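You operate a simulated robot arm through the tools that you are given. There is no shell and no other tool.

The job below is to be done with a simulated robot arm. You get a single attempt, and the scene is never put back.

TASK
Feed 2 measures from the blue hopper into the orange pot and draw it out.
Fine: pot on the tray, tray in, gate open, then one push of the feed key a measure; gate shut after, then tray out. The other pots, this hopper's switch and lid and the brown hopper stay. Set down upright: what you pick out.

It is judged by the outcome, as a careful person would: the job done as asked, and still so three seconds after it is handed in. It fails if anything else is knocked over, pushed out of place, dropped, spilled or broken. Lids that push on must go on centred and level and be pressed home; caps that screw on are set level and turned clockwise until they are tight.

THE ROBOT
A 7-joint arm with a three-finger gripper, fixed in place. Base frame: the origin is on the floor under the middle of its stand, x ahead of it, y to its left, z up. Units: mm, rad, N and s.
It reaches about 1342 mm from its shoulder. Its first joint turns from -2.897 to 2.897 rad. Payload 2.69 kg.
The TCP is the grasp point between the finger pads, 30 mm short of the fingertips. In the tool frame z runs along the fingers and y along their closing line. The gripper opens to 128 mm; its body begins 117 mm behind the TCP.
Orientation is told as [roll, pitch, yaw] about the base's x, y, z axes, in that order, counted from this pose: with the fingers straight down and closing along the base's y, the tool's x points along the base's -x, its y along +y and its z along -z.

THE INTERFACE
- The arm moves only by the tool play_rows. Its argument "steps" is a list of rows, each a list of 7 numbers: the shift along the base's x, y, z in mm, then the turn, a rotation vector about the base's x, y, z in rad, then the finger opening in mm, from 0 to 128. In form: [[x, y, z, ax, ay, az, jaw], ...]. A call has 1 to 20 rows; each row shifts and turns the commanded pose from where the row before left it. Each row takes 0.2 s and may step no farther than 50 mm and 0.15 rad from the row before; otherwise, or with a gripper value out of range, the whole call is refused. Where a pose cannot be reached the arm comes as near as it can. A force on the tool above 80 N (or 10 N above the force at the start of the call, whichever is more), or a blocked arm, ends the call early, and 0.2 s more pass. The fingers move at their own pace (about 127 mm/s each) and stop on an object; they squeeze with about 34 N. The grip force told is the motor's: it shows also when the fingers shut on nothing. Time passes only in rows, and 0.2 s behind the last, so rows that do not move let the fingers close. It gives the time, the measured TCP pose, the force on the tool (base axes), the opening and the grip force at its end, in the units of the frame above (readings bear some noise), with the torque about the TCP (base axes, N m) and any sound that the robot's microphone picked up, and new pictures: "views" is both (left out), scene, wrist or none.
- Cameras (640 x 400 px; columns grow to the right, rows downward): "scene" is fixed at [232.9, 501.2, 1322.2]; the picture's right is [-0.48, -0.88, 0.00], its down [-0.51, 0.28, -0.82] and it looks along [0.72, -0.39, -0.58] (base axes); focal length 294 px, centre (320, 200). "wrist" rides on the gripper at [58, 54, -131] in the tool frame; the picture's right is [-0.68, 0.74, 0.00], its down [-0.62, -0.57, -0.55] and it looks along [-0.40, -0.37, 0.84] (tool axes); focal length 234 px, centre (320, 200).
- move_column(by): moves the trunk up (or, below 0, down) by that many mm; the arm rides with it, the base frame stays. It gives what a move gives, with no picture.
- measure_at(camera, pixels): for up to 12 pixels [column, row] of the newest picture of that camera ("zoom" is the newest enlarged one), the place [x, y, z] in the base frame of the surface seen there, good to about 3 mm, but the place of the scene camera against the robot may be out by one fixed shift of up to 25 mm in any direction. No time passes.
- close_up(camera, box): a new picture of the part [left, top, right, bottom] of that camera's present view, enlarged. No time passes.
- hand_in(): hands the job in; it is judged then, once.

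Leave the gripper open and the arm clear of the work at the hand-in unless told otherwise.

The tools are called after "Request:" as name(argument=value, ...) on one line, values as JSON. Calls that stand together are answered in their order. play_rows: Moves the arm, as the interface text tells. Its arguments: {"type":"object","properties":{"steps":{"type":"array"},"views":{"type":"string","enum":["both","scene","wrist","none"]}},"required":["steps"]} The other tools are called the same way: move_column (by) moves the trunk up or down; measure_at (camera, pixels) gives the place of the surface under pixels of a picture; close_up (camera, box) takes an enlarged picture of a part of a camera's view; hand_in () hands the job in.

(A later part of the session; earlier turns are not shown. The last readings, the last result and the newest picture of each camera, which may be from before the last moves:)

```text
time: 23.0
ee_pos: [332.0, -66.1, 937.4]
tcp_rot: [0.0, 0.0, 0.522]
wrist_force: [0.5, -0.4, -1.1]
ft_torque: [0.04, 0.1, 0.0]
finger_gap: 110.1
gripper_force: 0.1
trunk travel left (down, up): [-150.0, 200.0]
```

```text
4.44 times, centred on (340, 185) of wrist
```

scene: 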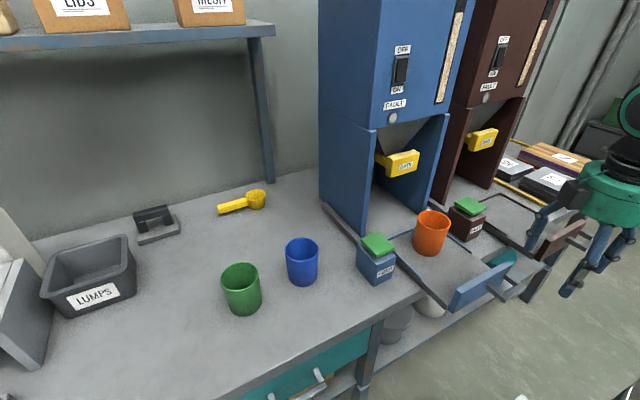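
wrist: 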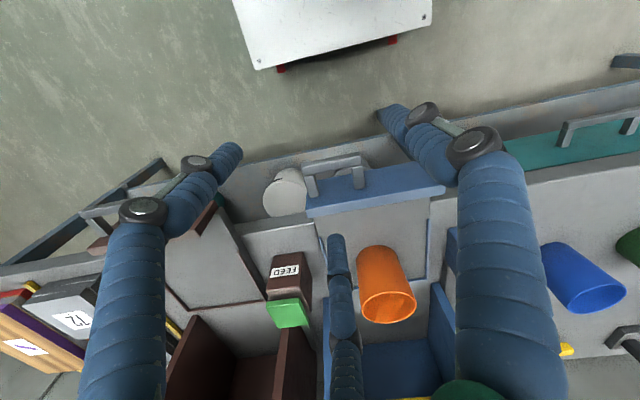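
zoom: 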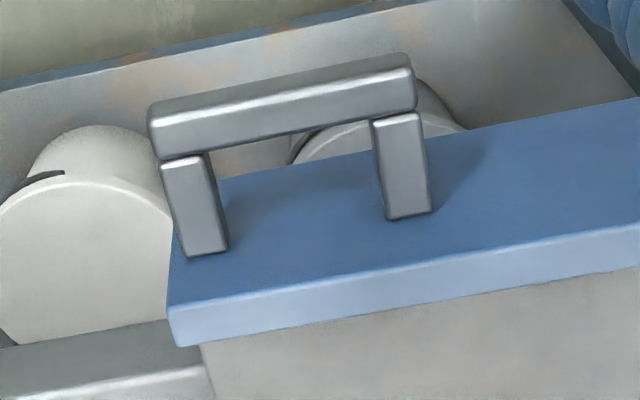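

Request:
measure_at(camera="zoom", pixels=[[165, 125], [165, 145], [280, 115], [280, 95], [405, 88], [400, 65], [190, 175], [205, 245], [395, 130], [410, 205], [220, 205], [375, 165]])

Request:
measure_at(camera="zoom", pixels=[[300, 220], [180, 300], [300, 290], [400, 280], [400, 255], [180, 325], [300, 310], [155, 110], [300, 128], [230, 140], [330, 175], [600, 130]])

```text
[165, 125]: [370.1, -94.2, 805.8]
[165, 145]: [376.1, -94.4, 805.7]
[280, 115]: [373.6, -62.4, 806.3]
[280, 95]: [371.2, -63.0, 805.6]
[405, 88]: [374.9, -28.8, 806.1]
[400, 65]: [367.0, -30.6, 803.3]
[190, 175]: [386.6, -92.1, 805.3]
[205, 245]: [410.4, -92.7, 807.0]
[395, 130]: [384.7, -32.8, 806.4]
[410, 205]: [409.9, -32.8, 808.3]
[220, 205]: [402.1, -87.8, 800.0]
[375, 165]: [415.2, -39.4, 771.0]
```

```text
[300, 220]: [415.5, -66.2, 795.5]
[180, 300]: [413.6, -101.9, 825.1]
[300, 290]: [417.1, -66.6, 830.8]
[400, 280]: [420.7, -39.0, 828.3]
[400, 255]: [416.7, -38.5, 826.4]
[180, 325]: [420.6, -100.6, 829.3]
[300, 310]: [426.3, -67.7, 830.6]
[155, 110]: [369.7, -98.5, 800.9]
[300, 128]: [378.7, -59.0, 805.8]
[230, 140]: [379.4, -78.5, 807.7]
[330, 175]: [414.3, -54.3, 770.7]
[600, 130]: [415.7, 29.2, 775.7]
```

The loop inside is x 380–415, y -86…-39, top z≈806. I check where the forward finger's tip really is by measuring its surface.

Request:
close_up(camera="wrist", box=[300, 220, 380, 280])

Request:
measure_at(camera="wrist", pixels=[[336, 237], [333, 245], [340, 245], [346, 250], [336, 255], [340, 265], [345, 275], [330, 240], [229, 146], [239, 150], [383, 110], [395, 105]])

```text
6.67 times, centred on (340, 250) of wrist
```

zoom: 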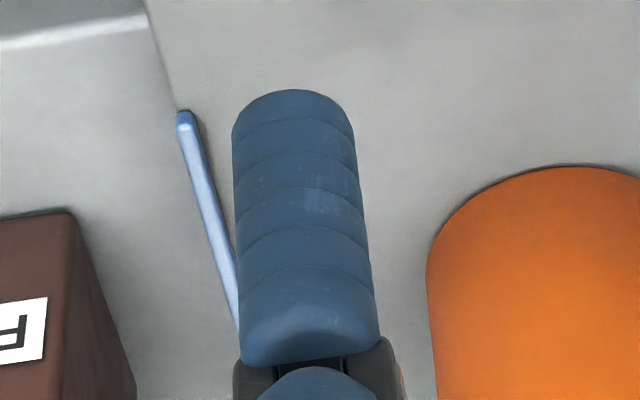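

```text
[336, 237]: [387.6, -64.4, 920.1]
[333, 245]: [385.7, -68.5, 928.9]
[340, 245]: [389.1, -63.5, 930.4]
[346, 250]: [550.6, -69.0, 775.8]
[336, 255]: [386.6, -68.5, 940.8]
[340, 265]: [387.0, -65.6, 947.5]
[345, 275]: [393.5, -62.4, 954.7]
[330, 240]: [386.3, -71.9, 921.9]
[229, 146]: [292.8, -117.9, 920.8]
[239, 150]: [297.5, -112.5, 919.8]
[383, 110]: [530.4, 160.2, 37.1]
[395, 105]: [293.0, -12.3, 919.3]
```

Finger pad is at x≈387, y≈-67, tip around z 910. I shift (+1.5,+4) to centre in the loop and descend to TCP z≈812 (tip ≈ 782, through the loop).

Request:
play_rows(steps=[[1.5, 4, -45, 0, 0, 0, 110], [0, 0, -40, 0, 0, 0, 110], [0, 0, 0, 0, 0, 0, 110]])

```text
time: 23.8
ee_pos: [333.5, -62.4, 848.9]
tcp_rot: [0.0, 0.0, 0.525]
wrist_force: [1.3, -0.2, -0.5]
ft_torque: [0.03, 0.12, -0.03]
finger_gap: 109.4
gripper_force: 0.1
trunk travel left (down, up): [-150.0, 200.0]
```

scene: 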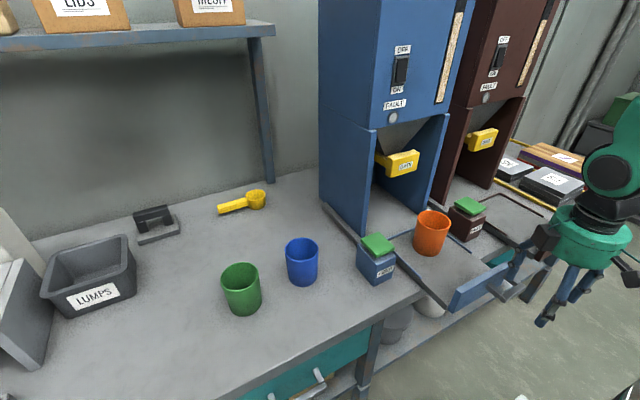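
wrist: 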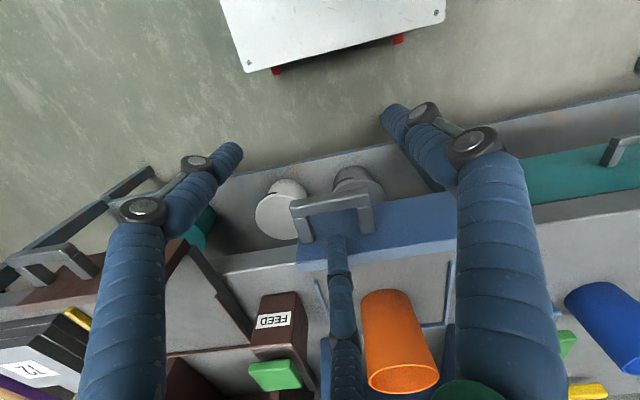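

The finger tip is centred over the loop. I descend the last 36 mm.

Request:
play_rows(steps=[[0, 0, -12, 0, 0, 0, 110], [0, 0, -12, 0, 0, 0, 110], [0, 0, -12, 0, 0, 0, 110], [0, 0, 0, 0, 0, 0, 110]])

Request:
close_up(camera="wrist", box=[260, 160, 420, 290])

```text
time: 24.8
ee_pos: [332.6, -61.5, 815.4]
tcp_rot: [0.001, -0.001, 0.523]
wrist_force: [0.9, -1.1, -0.6]
ft_torque: [0.02, 0.0, -0.02]
finger_gap: 109.7
gripper_force: 0.0
trunk travel left (down, up): [-150.0, 200.0]
```

scene: 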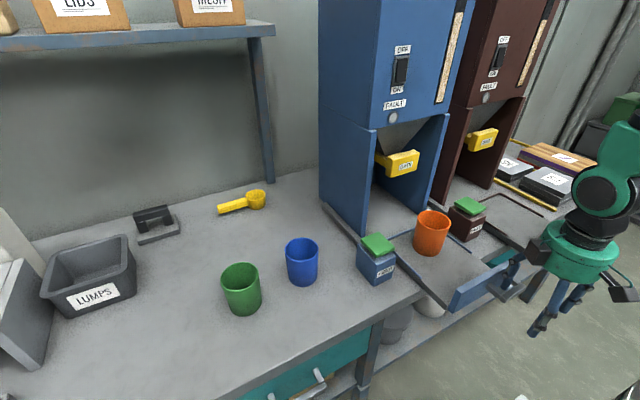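
wrist: 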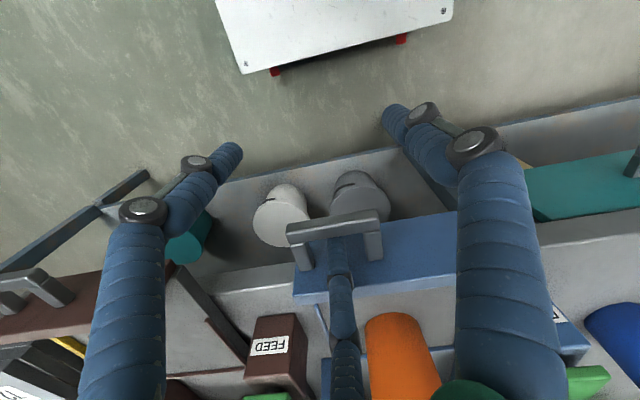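

```text
3.08 times, centred on (340, 225) of wrist
```

zoom: 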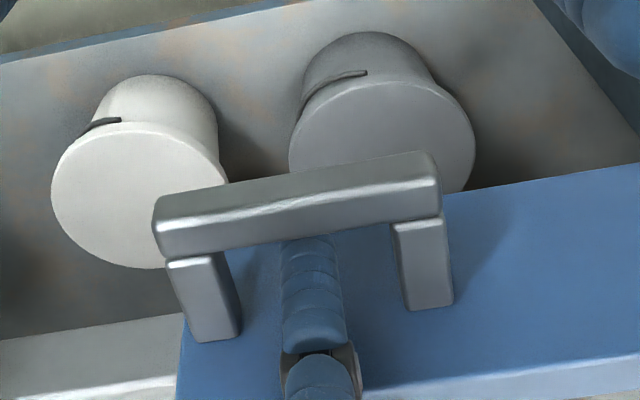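

The finger is inside the loop (bar in front of it, face behind). I push gently in +x, starting slow so the pot isn't jolted.

Request:
play_rows(steps=[[3, 0, 0, 0, 0, 0, 110], [3, 0, 0, 0, 0, 0, 110], [3, 0, 0, 0, 0, 0, 110], [4, 0, 0, 0, 0, 0, 110], [5, 0, 0, 0, 0, 0, 110], [6, 0, 0, 0, 0, 0, 110], [0, 0, 0, 0, 0, 0, 110]])

```text
time: 26.4
ee_pos: [355.2, -63.3, 815.4]
tcp_rot: [-0.001, 0.001, 0.523]
wrist_force: [-0.8, -1.5, 0.9]
ft_torque: [-0.03, -0.08, -0.02]
finger_gap: 109.0
gripper_force: 0.1
trunk travel left (down, up): [-150.0, 200.0]
```

scene: 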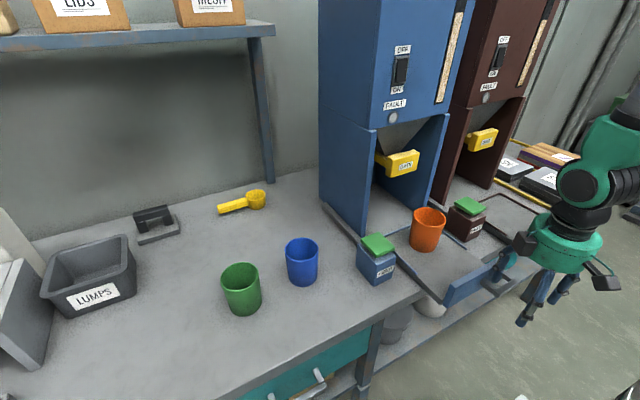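
wrist: 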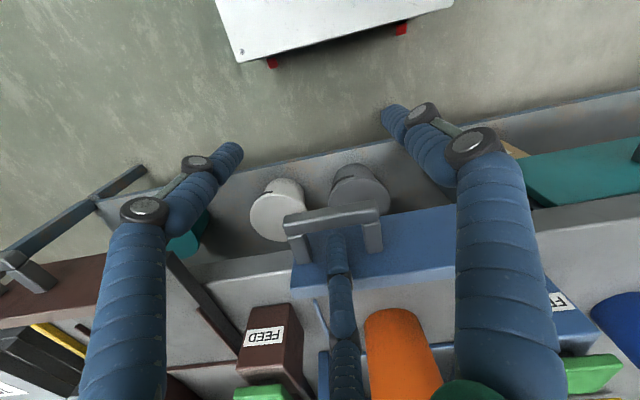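

The tray slides easily with the pot. I continue at 10 mm per row.

Request:
play_rows(steps=[[4, 0, 0, 0, 0, 0, 110], [7, 0, 0, 0, 0, 0, 110], [9, 0, 0, 0, 0, 0, 110], [10, 0, 0, 0, 0, 0, 110], [10, 0, 0, 0, 0, 0, 110], [10, 0, 0, 0, 0, 0, 110], [10, 0, 0, 0, 0, 0, 110], [10, 0, 0, 0, 0, 0, 110], [10, 0, 0, 0, 0, 0, 110], [10, 0, 0, 0, 0, 0, 110], [8, 0, 0, 0, 0, 0, 110], [5, 0, 0, 0, 0, 0, 110], [3, 0, 0, 0, 0, 0, 110], [0, 0, 0, 0, 0, 0, 110]])

```text
time: 29.4
ee_pos: [462.7, -62.5, 815.1]
tcp_rot: [-0.001, -0.002, 0.526]
wrist_force: [-2.4, 0.2, 1.7]
ft_torque: [0.0, -0.09, 0.0]
finger_gap: 110.4
gripper_force: 0.0
trunk travel left (down, up): [-150.0, 200.0]
```

scene: 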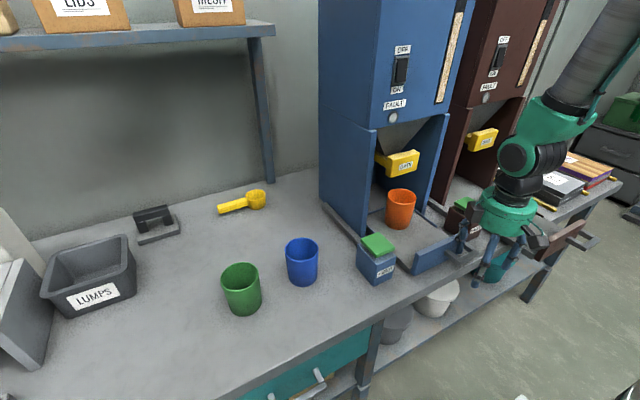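
wrist: 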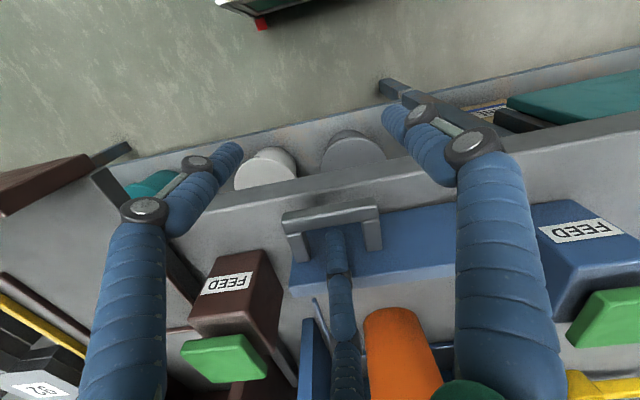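

Pot is travelling upright into the hopper. I continue, another ~95 mm, watching for the end stop.

Request:
play_rows(steps=[[4, 0, 0, 0, 0, 0, 110], [7, 0, 0, 0, 0, 0, 110], [9, 0, 0, 0, 0, 0, 110], [10, 0, 0, 0, 0, 0, 110], [10, 0, 0, 0, 0, 0, 110], [10, 0, 0, 0, 0, 0, 110], [8, 0, 0, 0, 0, 0, 110], [5, 0, 0, 0, 0, 0, 110], [0, 0, 0, 0, 0, 0, 110]])

```text
time: 31.4
ee_pos: [525.8, -61.6, 813.9]
tcp_rot: [0.001, 0.001, 0.522]
wrist_force: [-1.5, -0.1, 2.0]
ft_torque: [-0.02, -0.13, -0.01]
finger_gap: 111.3
gripper_force: 0.0
trunk travel left (down, up): [-150.0, 200.0]
```

scene: 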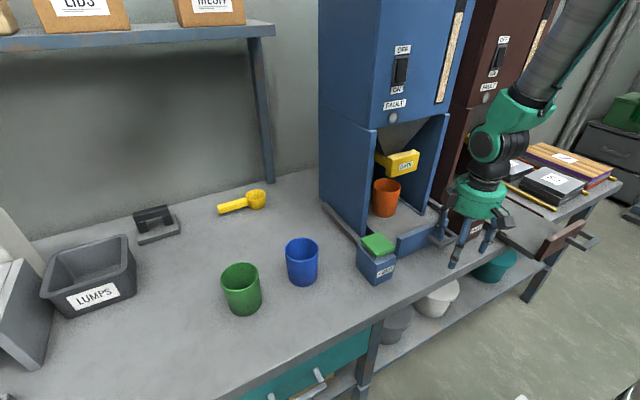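
wrist: 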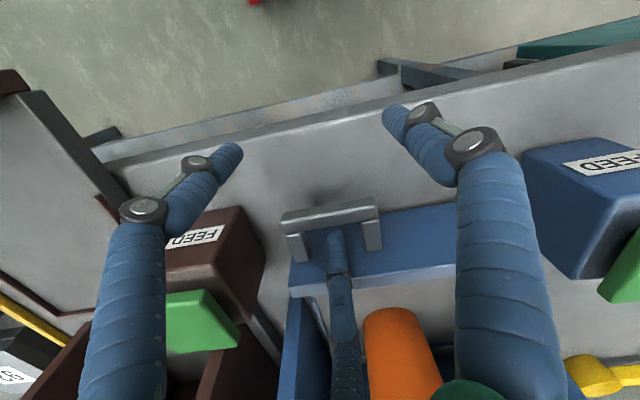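

I check the clearance between the left-image finger and the brown feed block before going on.

Request:
measure_at(camera="wrist", pixels=[[250, 220], [262, 260], [240, 300], [215, 210], [185, 225], [235, 150], [225, 165], [200, 200], [215, 330], [290, 250], [340, 220], [420, 250]])

Request:
close_up(camera="scene", box=[340, 110, 540, 290])

```text
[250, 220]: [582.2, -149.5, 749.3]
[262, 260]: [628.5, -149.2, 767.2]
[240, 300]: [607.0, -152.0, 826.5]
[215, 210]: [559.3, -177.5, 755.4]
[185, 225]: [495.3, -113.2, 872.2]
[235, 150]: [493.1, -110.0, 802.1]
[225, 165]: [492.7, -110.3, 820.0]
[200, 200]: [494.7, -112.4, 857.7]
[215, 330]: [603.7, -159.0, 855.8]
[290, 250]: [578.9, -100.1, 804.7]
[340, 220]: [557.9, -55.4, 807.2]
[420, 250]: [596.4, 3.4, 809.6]
```

```text
2.22 times, centred on (440, 200) of scene
```

zoom: 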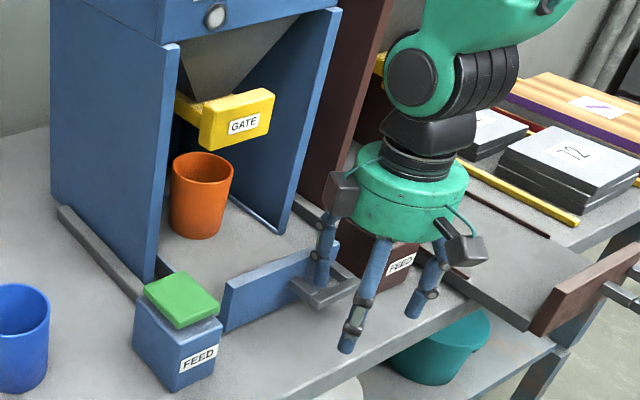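

Tray face front is now at x≈596; brown block's near side is at y≈-150, with the finger's outer side ≈-127. Continue in smaller portions.

Request:
play_rows(steps=[[4, 0, 0, 0, 0, 0, 110], [6, 0, 0, 0, 0, 0, 110], [7, 0, 0, 0, 0, 0, 110], [7, 0, 0, 0, 0, 0, 110], [6, 0, 0, 0, 0, 0, 110], [4, 0, 0, 0, 0, 0, 110], [0, 0, 0, 0, 0, 0, 110]])

Request:
close_up(camera="scene", box=[340, 110, 540, 290])

```text
time: 33.0
ee_pos: [558.9, -61.8, 815.5]
tcp_rot: [-0.001, 0.0, 0.524]
wrist_force: [-1.9, -0.1, 0.7]
ft_torque: [0.01, -0.11, -0.01]
finger_gap: 110.6
gripper_force: 0.0
trunk travel left (down, up): [-150.0, 200.0]
```

scene: 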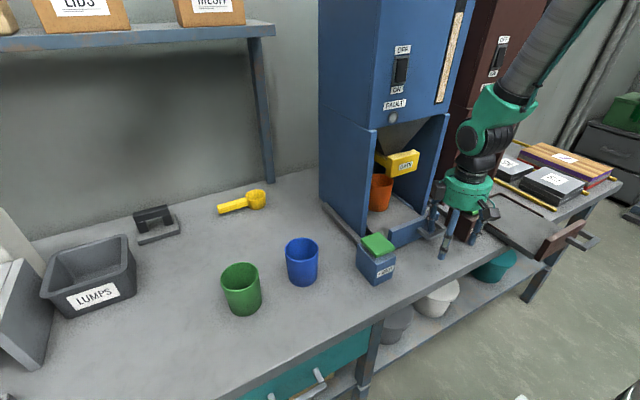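
wrist: 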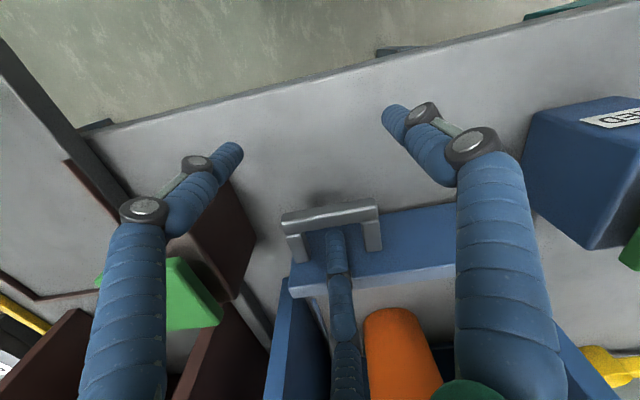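

```text
2.22 times, centred on (440, 200) of scene
```

zoom: 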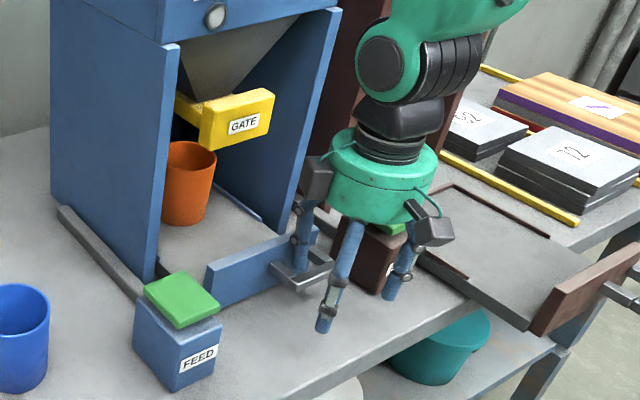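

Still free. I continue another ~28 mm.

Request:
play_rows(steps=[[4, 0, 0, 0, 0, 0, 110], [5, 0, 0, 0, 0, 0, 110], [5, 0, 0, 0, 0, 0, 110], [5, 0, 0, 0, 0, 0, 110], [4, 0, 0, 0, 0, 0, 110], [0, 0, 0, 0, 0, 0, 110]])

Request:
close_up(camera="scene", box=[340, 110, 540, 290])

```text
time: 34.4
ee_pos: [580.9, -62.5, 815.6]
tcp_rot: [-0.001, 0.0, 0.522]
wrist_force: [-1.8, 0.3, 0.4]
ft_torque: [-0.03, -0.07, 0.0]
finger_gap: 115.4
gripper_force: 0.1
trunk travel left (down, up): [-150.0, 200.0]
```

scene: 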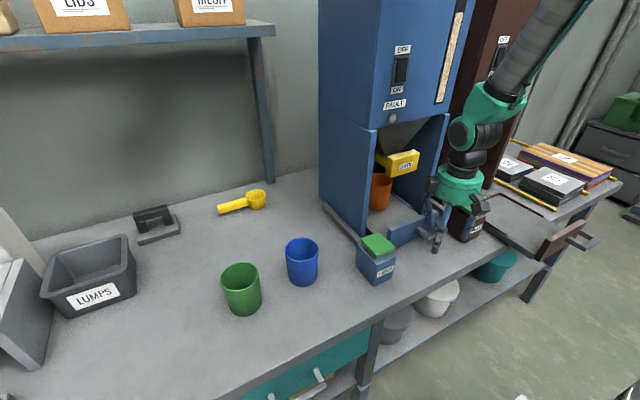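
wrist: 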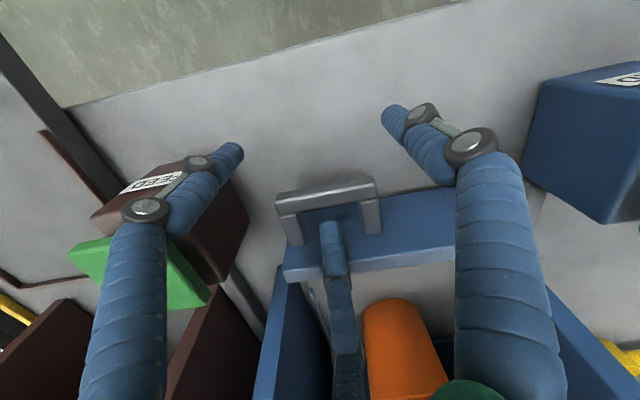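

```text
2.22 times, centred on (440, 200) of scene
```

zoom: 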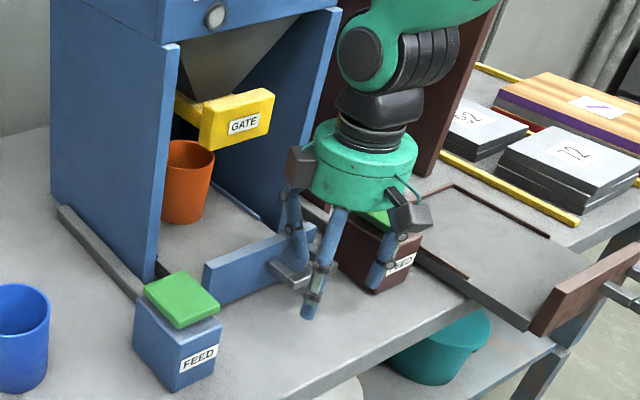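

The finger yields now (gap 115) and the tray no longer moves: it is at its end stop. I back the finger off a little and measure the tray face position.

Request:
play_rows(steps=[[-4, 0, 0, 0, 0, 0, 110], [-5, 0, 0, 0, 0, 0, 110], [-5, 0, 0, 0, 0, 0, 110], [0, 0, 0, 0, 0, 0, 110]])

Request:
measure_at(camera="wrist", pixels=[[420, 235], [430, 225], [300, 245], [345, 195], [325, 200], [400, 265], [400, 330], [385, 310], [310, 225], [370, 215]])

```text
time: 35.4
ee_pos: [568.1, -64.3, 815.9]
tcp_rot: [0.0, 0.002, 0.523]
wrist_force: [-1.7, 1.0, 1.8]
ft_torque: [0.01, -0.11, 0.0]
finger_gap: 112.4
gripper_force: 0.1
trunk travel left (down, up): [-150.0, 200.0]
```

scene: 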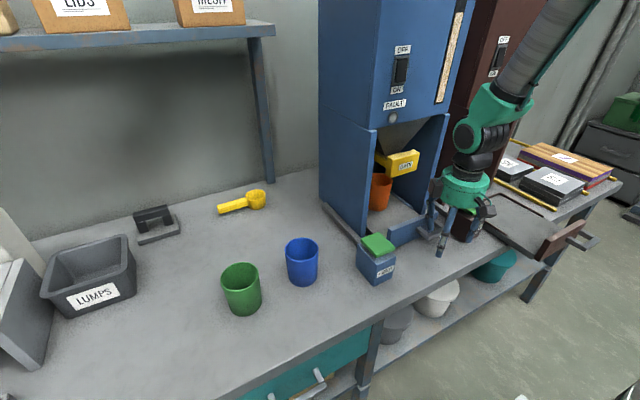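
wrist: 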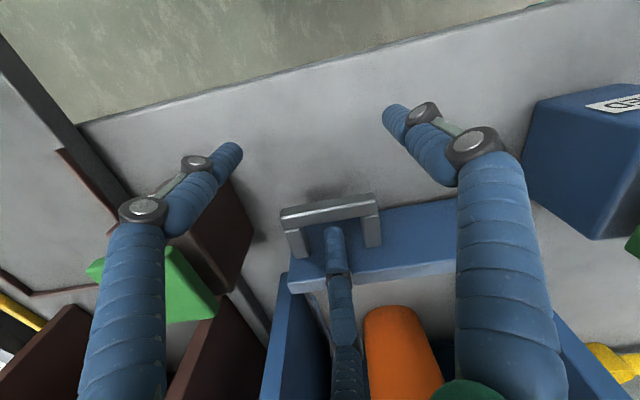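

```text
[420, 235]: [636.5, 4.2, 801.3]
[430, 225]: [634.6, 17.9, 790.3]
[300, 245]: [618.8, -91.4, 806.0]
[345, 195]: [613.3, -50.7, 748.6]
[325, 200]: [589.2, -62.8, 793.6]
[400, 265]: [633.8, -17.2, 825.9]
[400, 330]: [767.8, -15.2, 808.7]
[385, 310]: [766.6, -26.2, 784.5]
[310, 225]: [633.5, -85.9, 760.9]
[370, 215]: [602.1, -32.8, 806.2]
```

Tray face is now at x≈635 (220 mm travel), pot centre ≈(805,-20). I centre the finger in the loop again and lift out, then will push firmly on the handle front with the closed fingers to be sure the tray is home.

Request:
play_rows(steps=[[-5, 0, 0, 0, 0, 0, 110], [-5, 0, 0, 0, 0, 0, 110], [-4, 1, 0, 0, 0, 0, 110], [0, 0, 0, 0, 0, 0, 110]])

```text
time: 36.4
ee_pos: [554.0, -61.2, 815.8]
tcp_rot: [-0.001, 0.0, 0.524]
wrist_force: [-0.1, -0.6, 0.1]
ft_torque: [0.0, -0.01, 0.02]
finger_gap: 109.8
gripper_force: 0.1
trunk travel left (down, up): [-150.0, 200.0]
```

scene: 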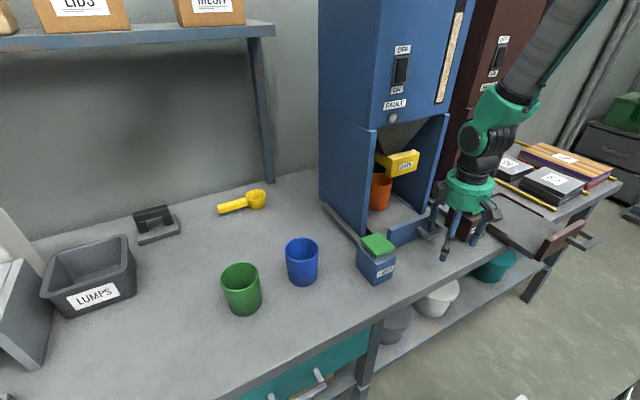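
wrist: 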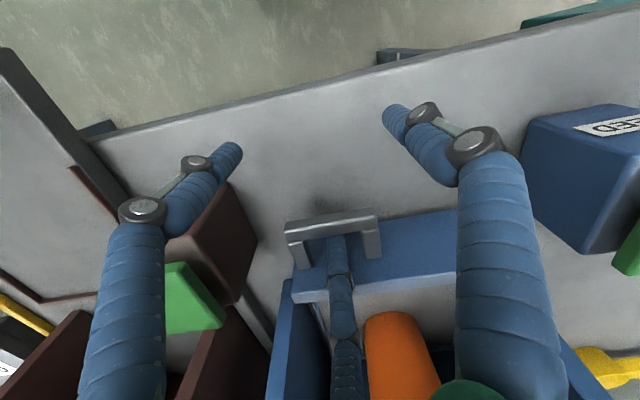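

The finger is free in the loop. I lift straight out, move back, and close the fingers.

Request:
play_rows(steps=[[0, 0, 20, 0, 0, 0, 110], [0, 0, 30, 0, 0, 0, 110], [0, 0, 40, 0, 0, 0, 110], [-40, 0, 10, 0, 0, 0, 110], [-45, 0, 0, 0, 0, 0, 60], [-30, 0, 0, 0, 0, 0, 0], [0, 0, 0, 0, 0, 0, 0], [0, 0, 0, 0, 0, 0, 0]])

```text
time: 38.2
ee_pos: [435.7, -62.3, 916.5]
tcp_rot: [-0.001, -0.001, 0.525]
wrist_force: [-0.3, -0.5, -0.3]
ft_torque: [0.0, 0.01, -0.04]
finger_gap: 2.0
gripper_force: 32.2
trunk travel left (down, up): [-150.0, 200.0]
```

scene: 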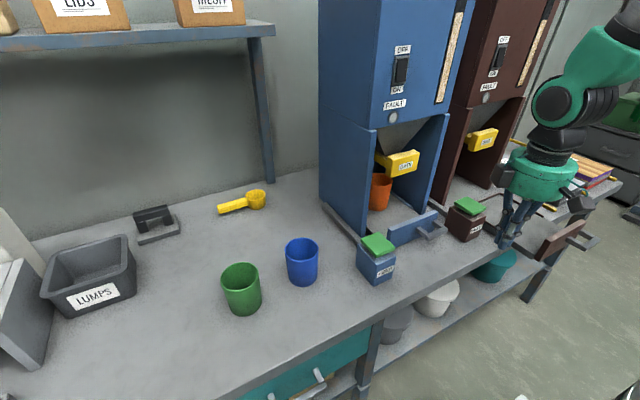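
wrist: 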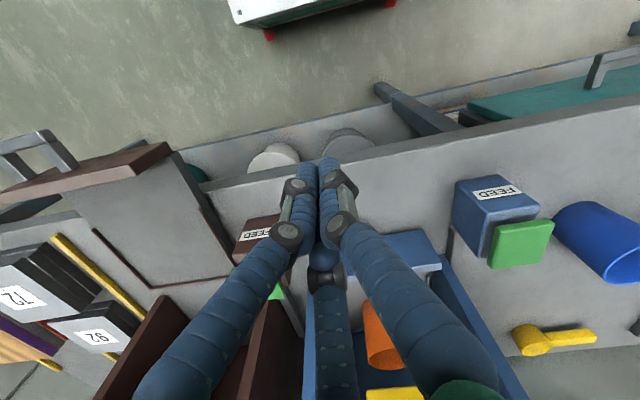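

I lower the closed fingers in front of the handle bar (bar front x≈587) and push gently in +x.

Request:
play_rows(steps=[[30, 0, -40, 0, 0, 0, 0], [40, 0, -30, 0, 0, 0, 0], [25, 0, -32, 0, 0, 0, 0], [10, 0, 0, 0, 0, 0, 0], [8, 0, 0, 0, 0, 0, 0], [0, 0, 0, 0, 0, 0, 0]])

Request:
play_rows(steps=[[4, 0, 0, 0, 0, 0, 0], [4, 0, 0, 0, 0, 0, 0], [4, 0, 0, 0, 0, 0, 0], [0, 0, 0, 0, 0, 0, 0]])

```text
time: 39.6
ee_pos: [550.6, -61.8, 813.5]
tcp_rot: [0.001, -0.001, 0.525]
wrist_force: [0.3, 0.3, -0.9]
ft_torque: [-0.03, 0.0, 0.01]
finger_gap: 1.8
gripper_force: 30.9
trunk travel left (down, up): [-150.0, 200.0]
```

scene: 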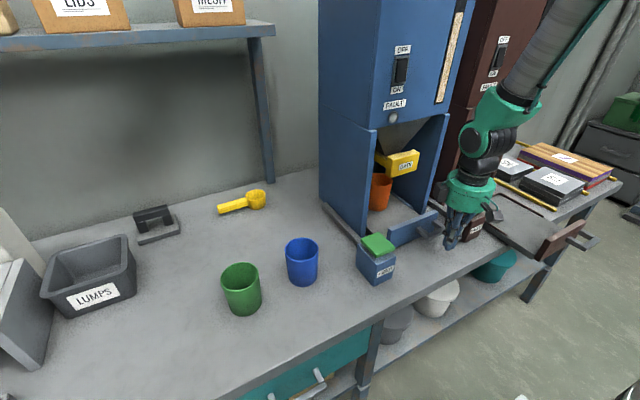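
wrist: 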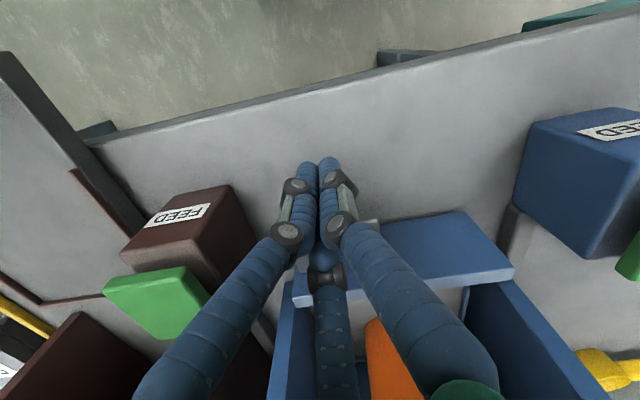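

```text
time: 40.6
ee_pos: [564.2, -62.0, 812.2]
tcp_rot: [-0.001, 0.0, 0.524]
wrist_force: [0.4, 0.2, -0.4]
ft_torque: [0.01, -0.01, 0.02]
finger_gap: 2.2
gripper_force: 32.1
trunk travel left (down, up): [-150.0, 200.0]
```

scene: 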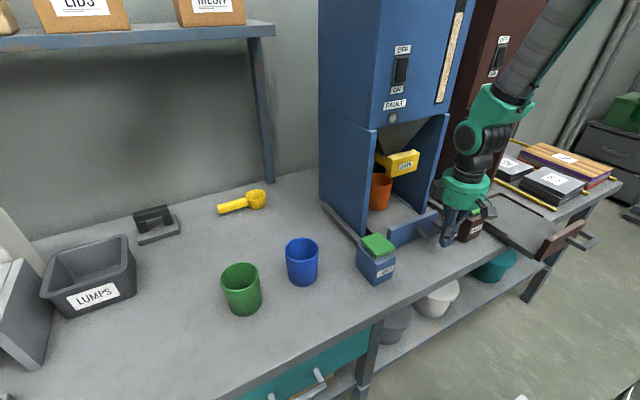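
wrist: 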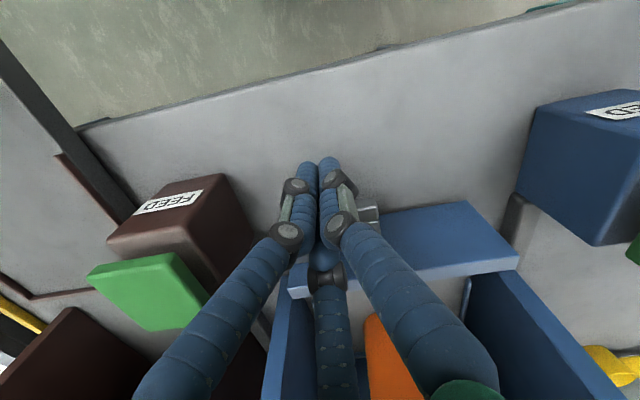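

No contact yet; I go on in small steps.

Request:
play_rows(steps=[[3, 0, 0, 0, 0, 0, 0], [3, 0, 0, 0, 0, 0, 0], [0, 0, 0, 0, 0, 0, 0]], views="none")

Request:
play_rows(steps=[[2, 0, 0, 0, 0, 0, 0], [2, 0, 0, 0, 0, 0, 0], [0, 0, 0, 0, 0, 0, 0]], views="none")

```text
time: 41.4
ee_pos: [571.2, -63.1, 812.0]
tcp_rot: [0.0, 0.0, 0.525]
wrist_force: [-0.2, 0.3, 0.3]
ft_torque: [0.02, 0.01, -0.01]
finger_gap: 2.3
gripper_force: 31.4
trunk travel left (down, up): [-150.0, 200.0]
```

```text
time: 42.2
ee_pos: [570.6, -62.1, 812.0]
tcp_rot: [0.002, 0.005, 0.523]
wrist_force: [-25.0, -2.2, 6.5]
ft_torque: [-0.02, 0.01, -0.05]
finger_gap: 1.9
gripper_force: 32.0
trunk travel left (down, up): [-150.0, 200.0]
```

At 25 N the tray doesn't move: it is home. Next the gate: I back off, rise, undo the 30° yaw, and turn the tool to point at +x (rotation about y by -90°), staying well in front of the hopper.

Request:
play_rows(steps=[[-6, 0, 0, 0, 0, 0, 0], [-30, 0, 0, 0, 0, 0, 0], [-40, 0, 40, 0, 0, -0.131, 0], [-40, 10, 45, 0, 0, -0.131, 0], [-30, 15, 40, 0, 0, -0.131, 20], [-20, 15, 40, 0, 0, -0.131, 40], [0, 10, 0, 0, -0.14, 0, 90], [0, 10, 0, 0, -0.14, 0, 100], [0, 0, 0, 0, -0.14, 0, 100], [0, 0, 0, 0, -0.14, 0, 100], [0, 0, 0, 0, 0, 0, 100]])

```text
refused: row 3 steps farther than a row can; nothing moved
```

A row was too long; I shorten the diagonal steps.

Request:
play_rows(steps=[[-6, 0, 0, 0, 0, 0, 0], [-30, 0, 0, 0, 0, 0, 0], [-30, 0, 35, 0, 0, -0.131, 0], [-30, 5, 35, 0, 0, -0.131, 0], [-30, 10, 35, 0, 0, -0.131, 20], [-25, 15, 35, 0, 0, -0.131, 40], [-20, 15, 25, 0, -0.14, 0, 90], [0, 10, 0, 0, -0.14, 0, 100], [0, 0, 0, 0, -0.14, 0, 100], [0, 0, 0, 0, -0.14, 0, 100], [0, 0, 0, 0, 0, 0, 100]])

```text
time: 44.6
ee_pos: [401.7, -6.6, 974.8]
tcp_rot: [0.001, -0.551, -0.001]
wrist_force: [2.8, 0.9, 5.8]
ft_torque: [0.04, 0.57, -0.01]
finger_gap: 100.0
gripper_force: 0.3
trunk travel left (down, up): [-150.0, 200.0]
```

scene: 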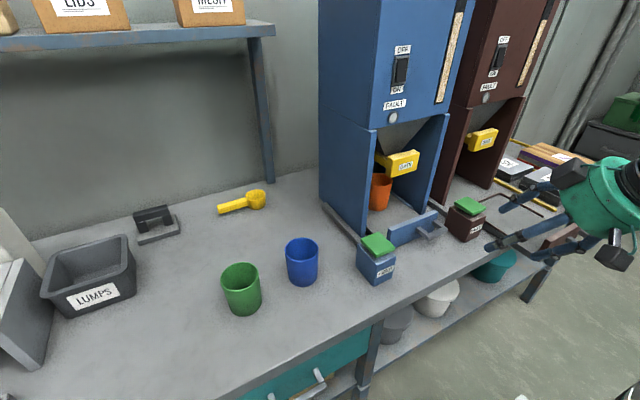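
wrist: 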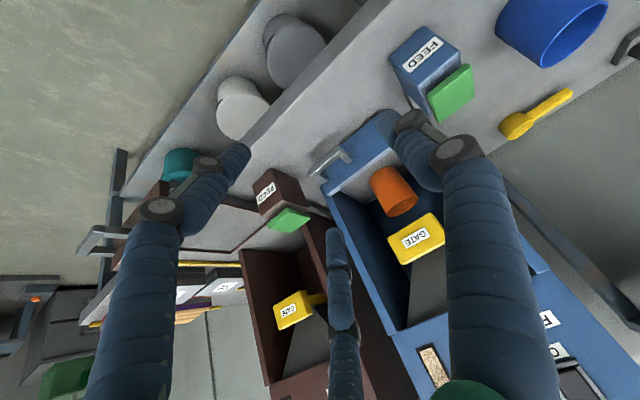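

I continue rotating to horizontal while moving forward to x≈550, y≈-3.5, z≈967.

Request:
play_rows(steps=[[20, 0, 0, 0, -0.1444, 0, 100], [20, 1, 0, 0, -0.1444, 0, 100], [22, 1, -2, 0, -0.1444, 0, 100], [22, 1, -2, 0, -0.1444, 0, 100], [22, 0, -2, 0, -0.1444, 0, 100], [22, 0, -1, 0, -0.1444, 0, 100], [22, 0, -1, 0, -0.1444, 0, 100], [0, 0, 0, 0, 0, 0, 100]])

```text
time: 46.6
ee_pos: [565.9, -2.8, 1007.0]
tcp_rot: [-3.132, -1.503, 3.132]
wrist_force: [-1.3, 0.5, -1.0]
ft_torque: [0.02, -0.01, -0.01]
finger_gap: 99.8
gripper_force: 0.1
trunk travel left (down, up): [-150.0, 200.0]
stopped in row 8: the arm was blocked; the commanded pose is now the measured one
```

scene: 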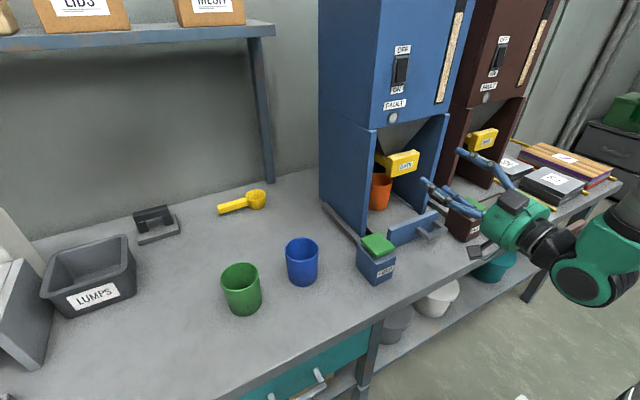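
wrist: 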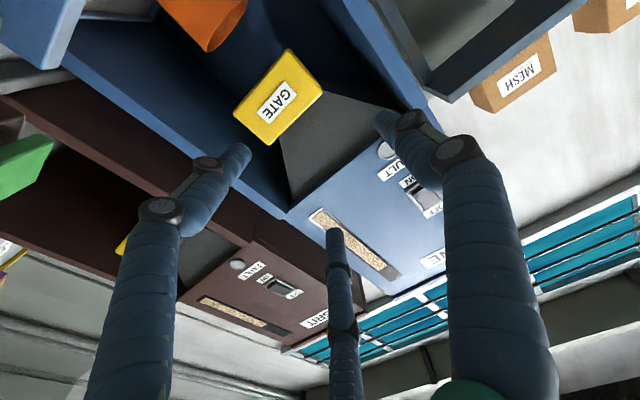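

The arm couldn't quite reach that folded pose (z is 1007 and the tool is tilted slightly up). I move forward where it is less folded, correcting tilt and height in small steps.

Request:
play_rows(steps=[[15, 0, 0, 0, 0.022, 0, 100], [15, 0, -5, 0, 0.022, 0, 100], [15, 0, -8, 0, 0.023, 0, 100], [15, 0, -9, 0, 0, 0, 100], [5, 0, -9, 0, 0, 0, 100], [0, 0, -9, 0, 0, 0, 100], [0, 0, 0, 0, 0, 0, 100]])

```text
time: 48.2
ee_pos: [631.9, -3.6, 965.0]
tcp_rot: [-0.301, -1.569, 0.3]
wrist_force: [0.4, -1.4, -0.1]
ft_torque: [0.01, 0.03, 0.06]
finger_gap: 100.1
gripper_force: 0.1
trunk travel left (down, up): [-150.0, 200.0]
```

scene: 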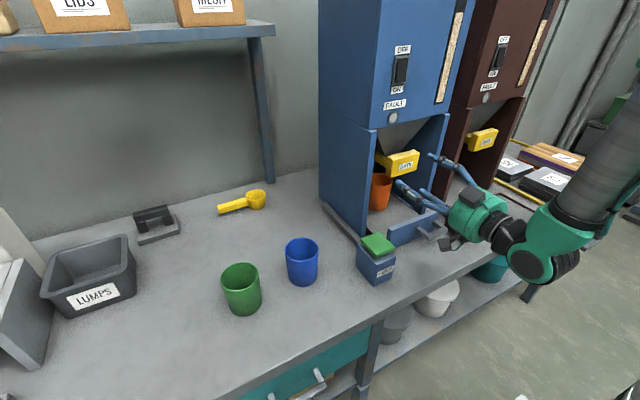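
wrist: 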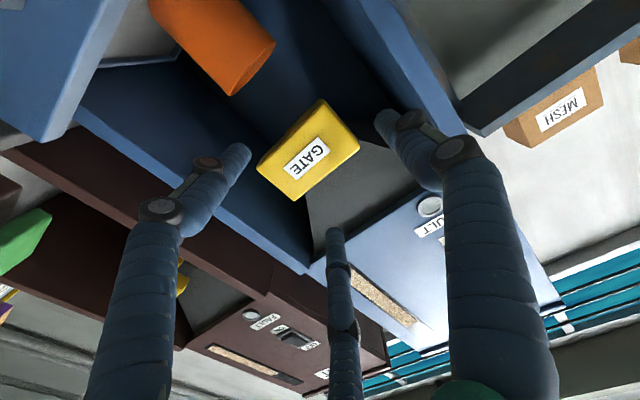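

The tool is now horizontal at (632,-4,965). I measure the gate block and the pot from this view.

Request:
close_up(camera="wrist", box=[140, 0, 420, 240])

Request:
measure_at(camera="wrist", pixels=[[261, 163], [295, 197], [325, 103], [357, 146], [308, 155], [290, 135], [335, 165], [350, 200], [320, 230], [375, 150], [265, 60], [205, 40]])

```text
1.67 times, centred on (280, 120) of wrist
```

zoom: 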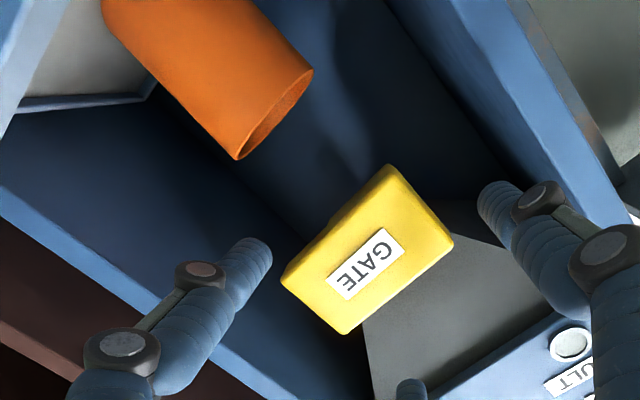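

```text
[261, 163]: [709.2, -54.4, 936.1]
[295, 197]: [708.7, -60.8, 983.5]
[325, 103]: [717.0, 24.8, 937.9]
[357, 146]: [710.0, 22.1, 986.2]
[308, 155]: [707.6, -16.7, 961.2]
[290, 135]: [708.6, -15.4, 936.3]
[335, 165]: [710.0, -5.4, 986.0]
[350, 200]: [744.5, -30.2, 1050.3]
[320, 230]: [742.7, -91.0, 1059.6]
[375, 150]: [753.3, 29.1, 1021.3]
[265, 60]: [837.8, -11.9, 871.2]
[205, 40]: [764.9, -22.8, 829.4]
```

Gate block: y -61…24, z 935–987, front x=709. I advance to x≈706 with the fingers straddling it (z≈961, y≈-3.5).

Request:
play_rows(steps=[[12, 0, -2, 0, 0, 0, 100], [15, 0, -2, 0, 0, 0, 100], [15, 0, 0, 0, 0, 0, 100], [10, 0, 0, 0, 0, 0, 100], [0, 0, 0, 0, 0, 0, 100]])

Request:
close_up(camera="scene", box=[350, 100, 510, 260])

```text
time: 49.4
ee_pos: [684.2, -2.9, 959.7]
tcp_rot: [-0.265, -1.568, 0.266]
wrist_force: [0.7, 0.3, -0.6]
ft_torque: [0.0, -0.01, 0.03]
finger_gap: 99.8
gripper_force: 0.0
trunk travel left (down, up): [-150.0, 200.0]
```

scene: 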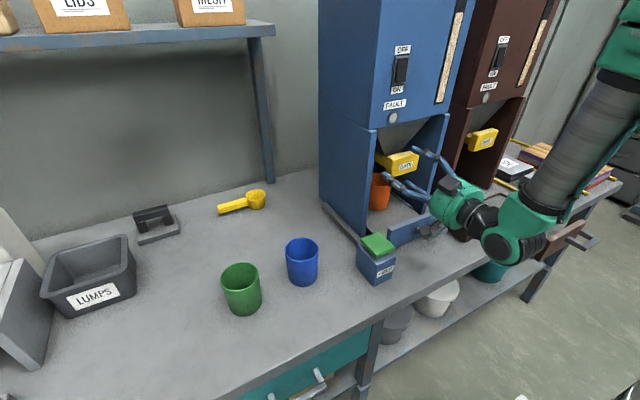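
wrist: 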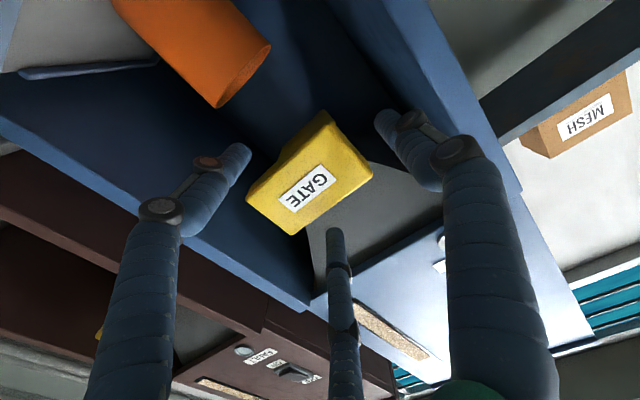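

```text
2.50 times, centred on (430, 180) of scene
```

zoom: 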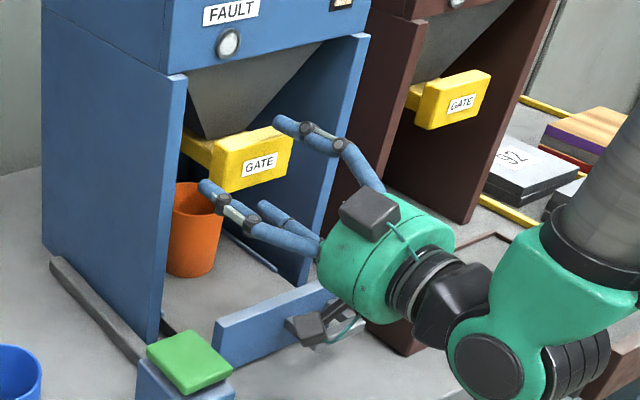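

Alignment looks good. I go the last 22 mm.

Request:
play_rows(steps=[[8, 0, 0, 0, 0, 0, 100], [8, 0, 1, 0, 0, 0, 100], [6, 0, 0, 0, 0, 0, 100], [0, 0, 0, 0, 0, 0, 100]])

Request:
close_up(camera="scene", box=[350, 100, 510, 260])

```text
time: 50.4
ee_pos: [707.3, -4.0, 961.8]
tcp_rot: [-0.284, -1.568, 0.285]
wrist_force: [0.8, 0.5, 0.0]
ft_torque: [-0.01, 0.02, 0.03]
finger_gap: 100.2
gripper_force: 0.1
trunk travel left (down, up): [-150.0, 200.0]
```

scene: 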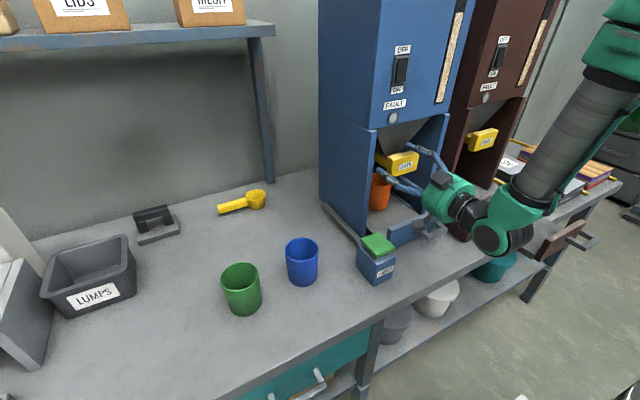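
wrist: 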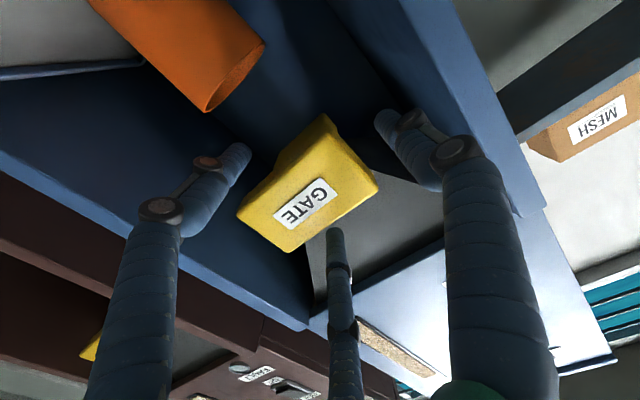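

```text
2.50 times, centred on (430, 180) of scene
```

zoom: 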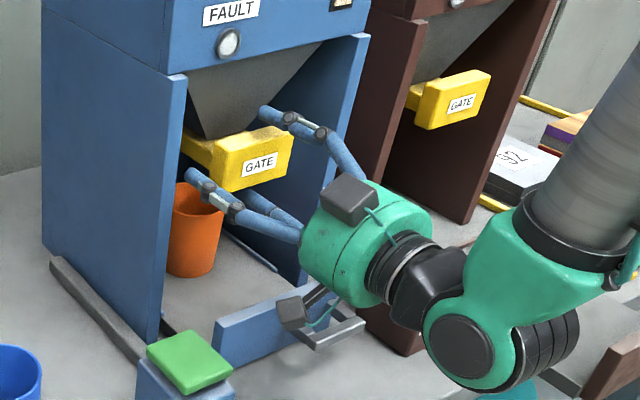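

The fingers surround the block. I close on it.

Request:
play_rows(steps=[[0, 0, 0, 0, 0, 0, 80], [0, 0, 0, 0, 0, 0, 66], [0, 0, 0, 0, 0, 0, 56], [0, 0, 0, 0, 0, 0, 40], [0, 0, 0, 0, 0, 0, 30], [0, 0, 0, 0, 0, 0, 30]])

Request:
close_up(camera="scene", box=[350, 100, 510, 260])

```text
time: 51.8
ee_pos: [706.7, -5.3, 962.9]
tcp_rot: [-1.921, -1.571, 1.923]
wrist_force: [0.3, -5.7, 17.2]
ft_torque: [-0.34, -0.5, -0.21]
finger_gap: 65.0
gripper_force: 26.1
trunk travel left (down, up): [-150.0, 200.0]
```

scene: 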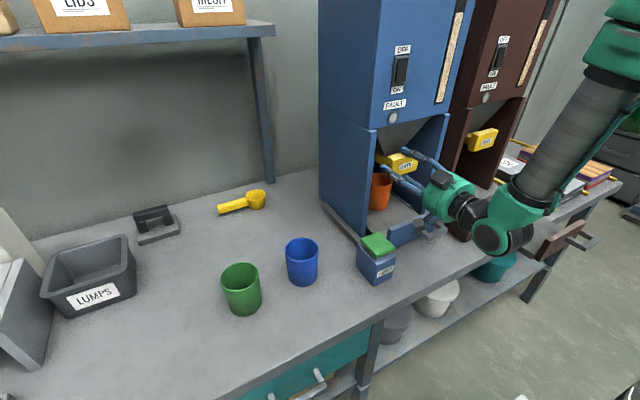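
wrist: 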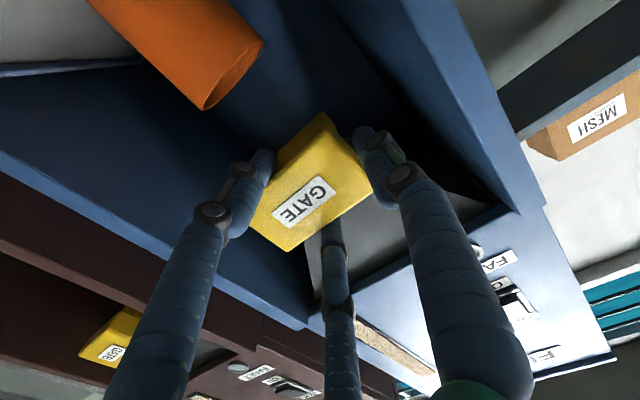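

```text
2.50 times, centred on (430, 180) of scene
```

zoom: 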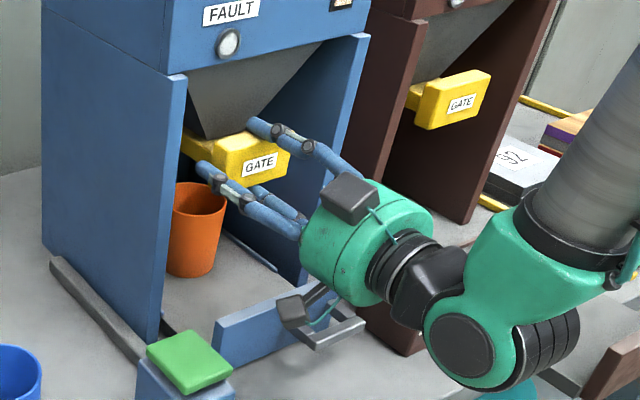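

Gripped (gap 65, 26 N), with a 17 N upward reaction; I raise 1.5 mm to balance it, then pull slowly in -x.

Request:
play_rows(steps=[[0, 0, 1.5, 0, 0, 0, 30], [-2, 0, 0, 0, 0, 0, 30], [-4, 0, 0, 0, 0, 0, 30], [-5, 0, 0, 0, 0, 0, 30], [-5, 0, 0, 0, 0, 0, 30], [0, 0, 0, 0, 0, 0, 30]])

Request:
close_up(camera="scene", box=[350, 100, 510, 260])

```text
time: 53.2
ee_pos: [690.7, -4.4, 963.9]
tcp_rot: [-0.524, -1.569, 0.525]
wrist_force: [0.3, -5.9, 12.9]
ft_torque: [-0.2, -0.36, -0.16]
finger_gap: 65.2
gripper_force: 26.4
trunk travel left (down, up): [-150.0, 200.0]
```

scene: 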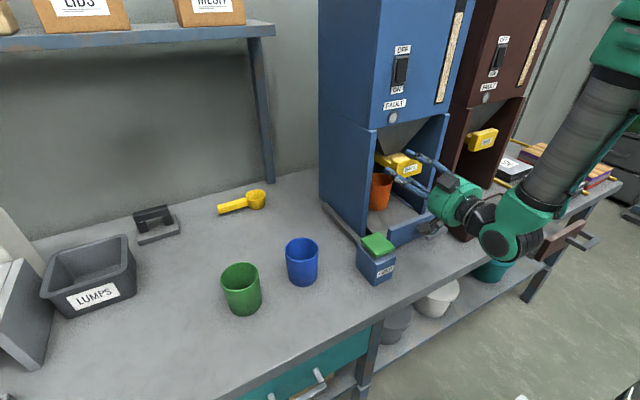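
wrist: 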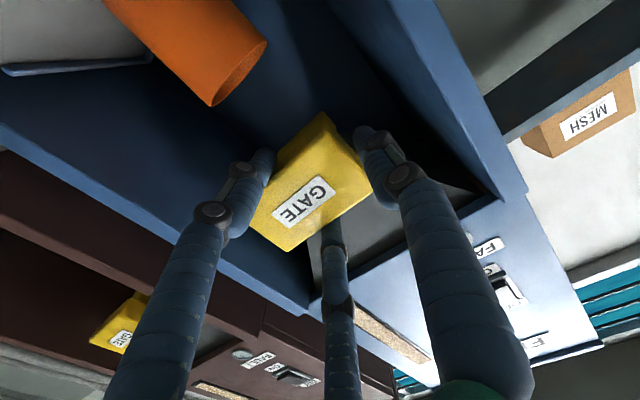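

```text
2.50 times, centred on (430, 180) of scene
```

zoom: 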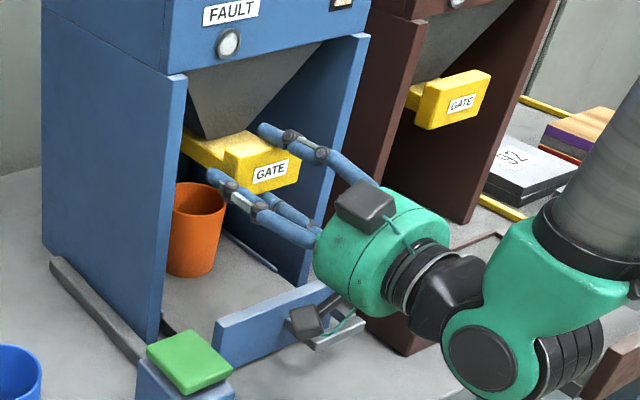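

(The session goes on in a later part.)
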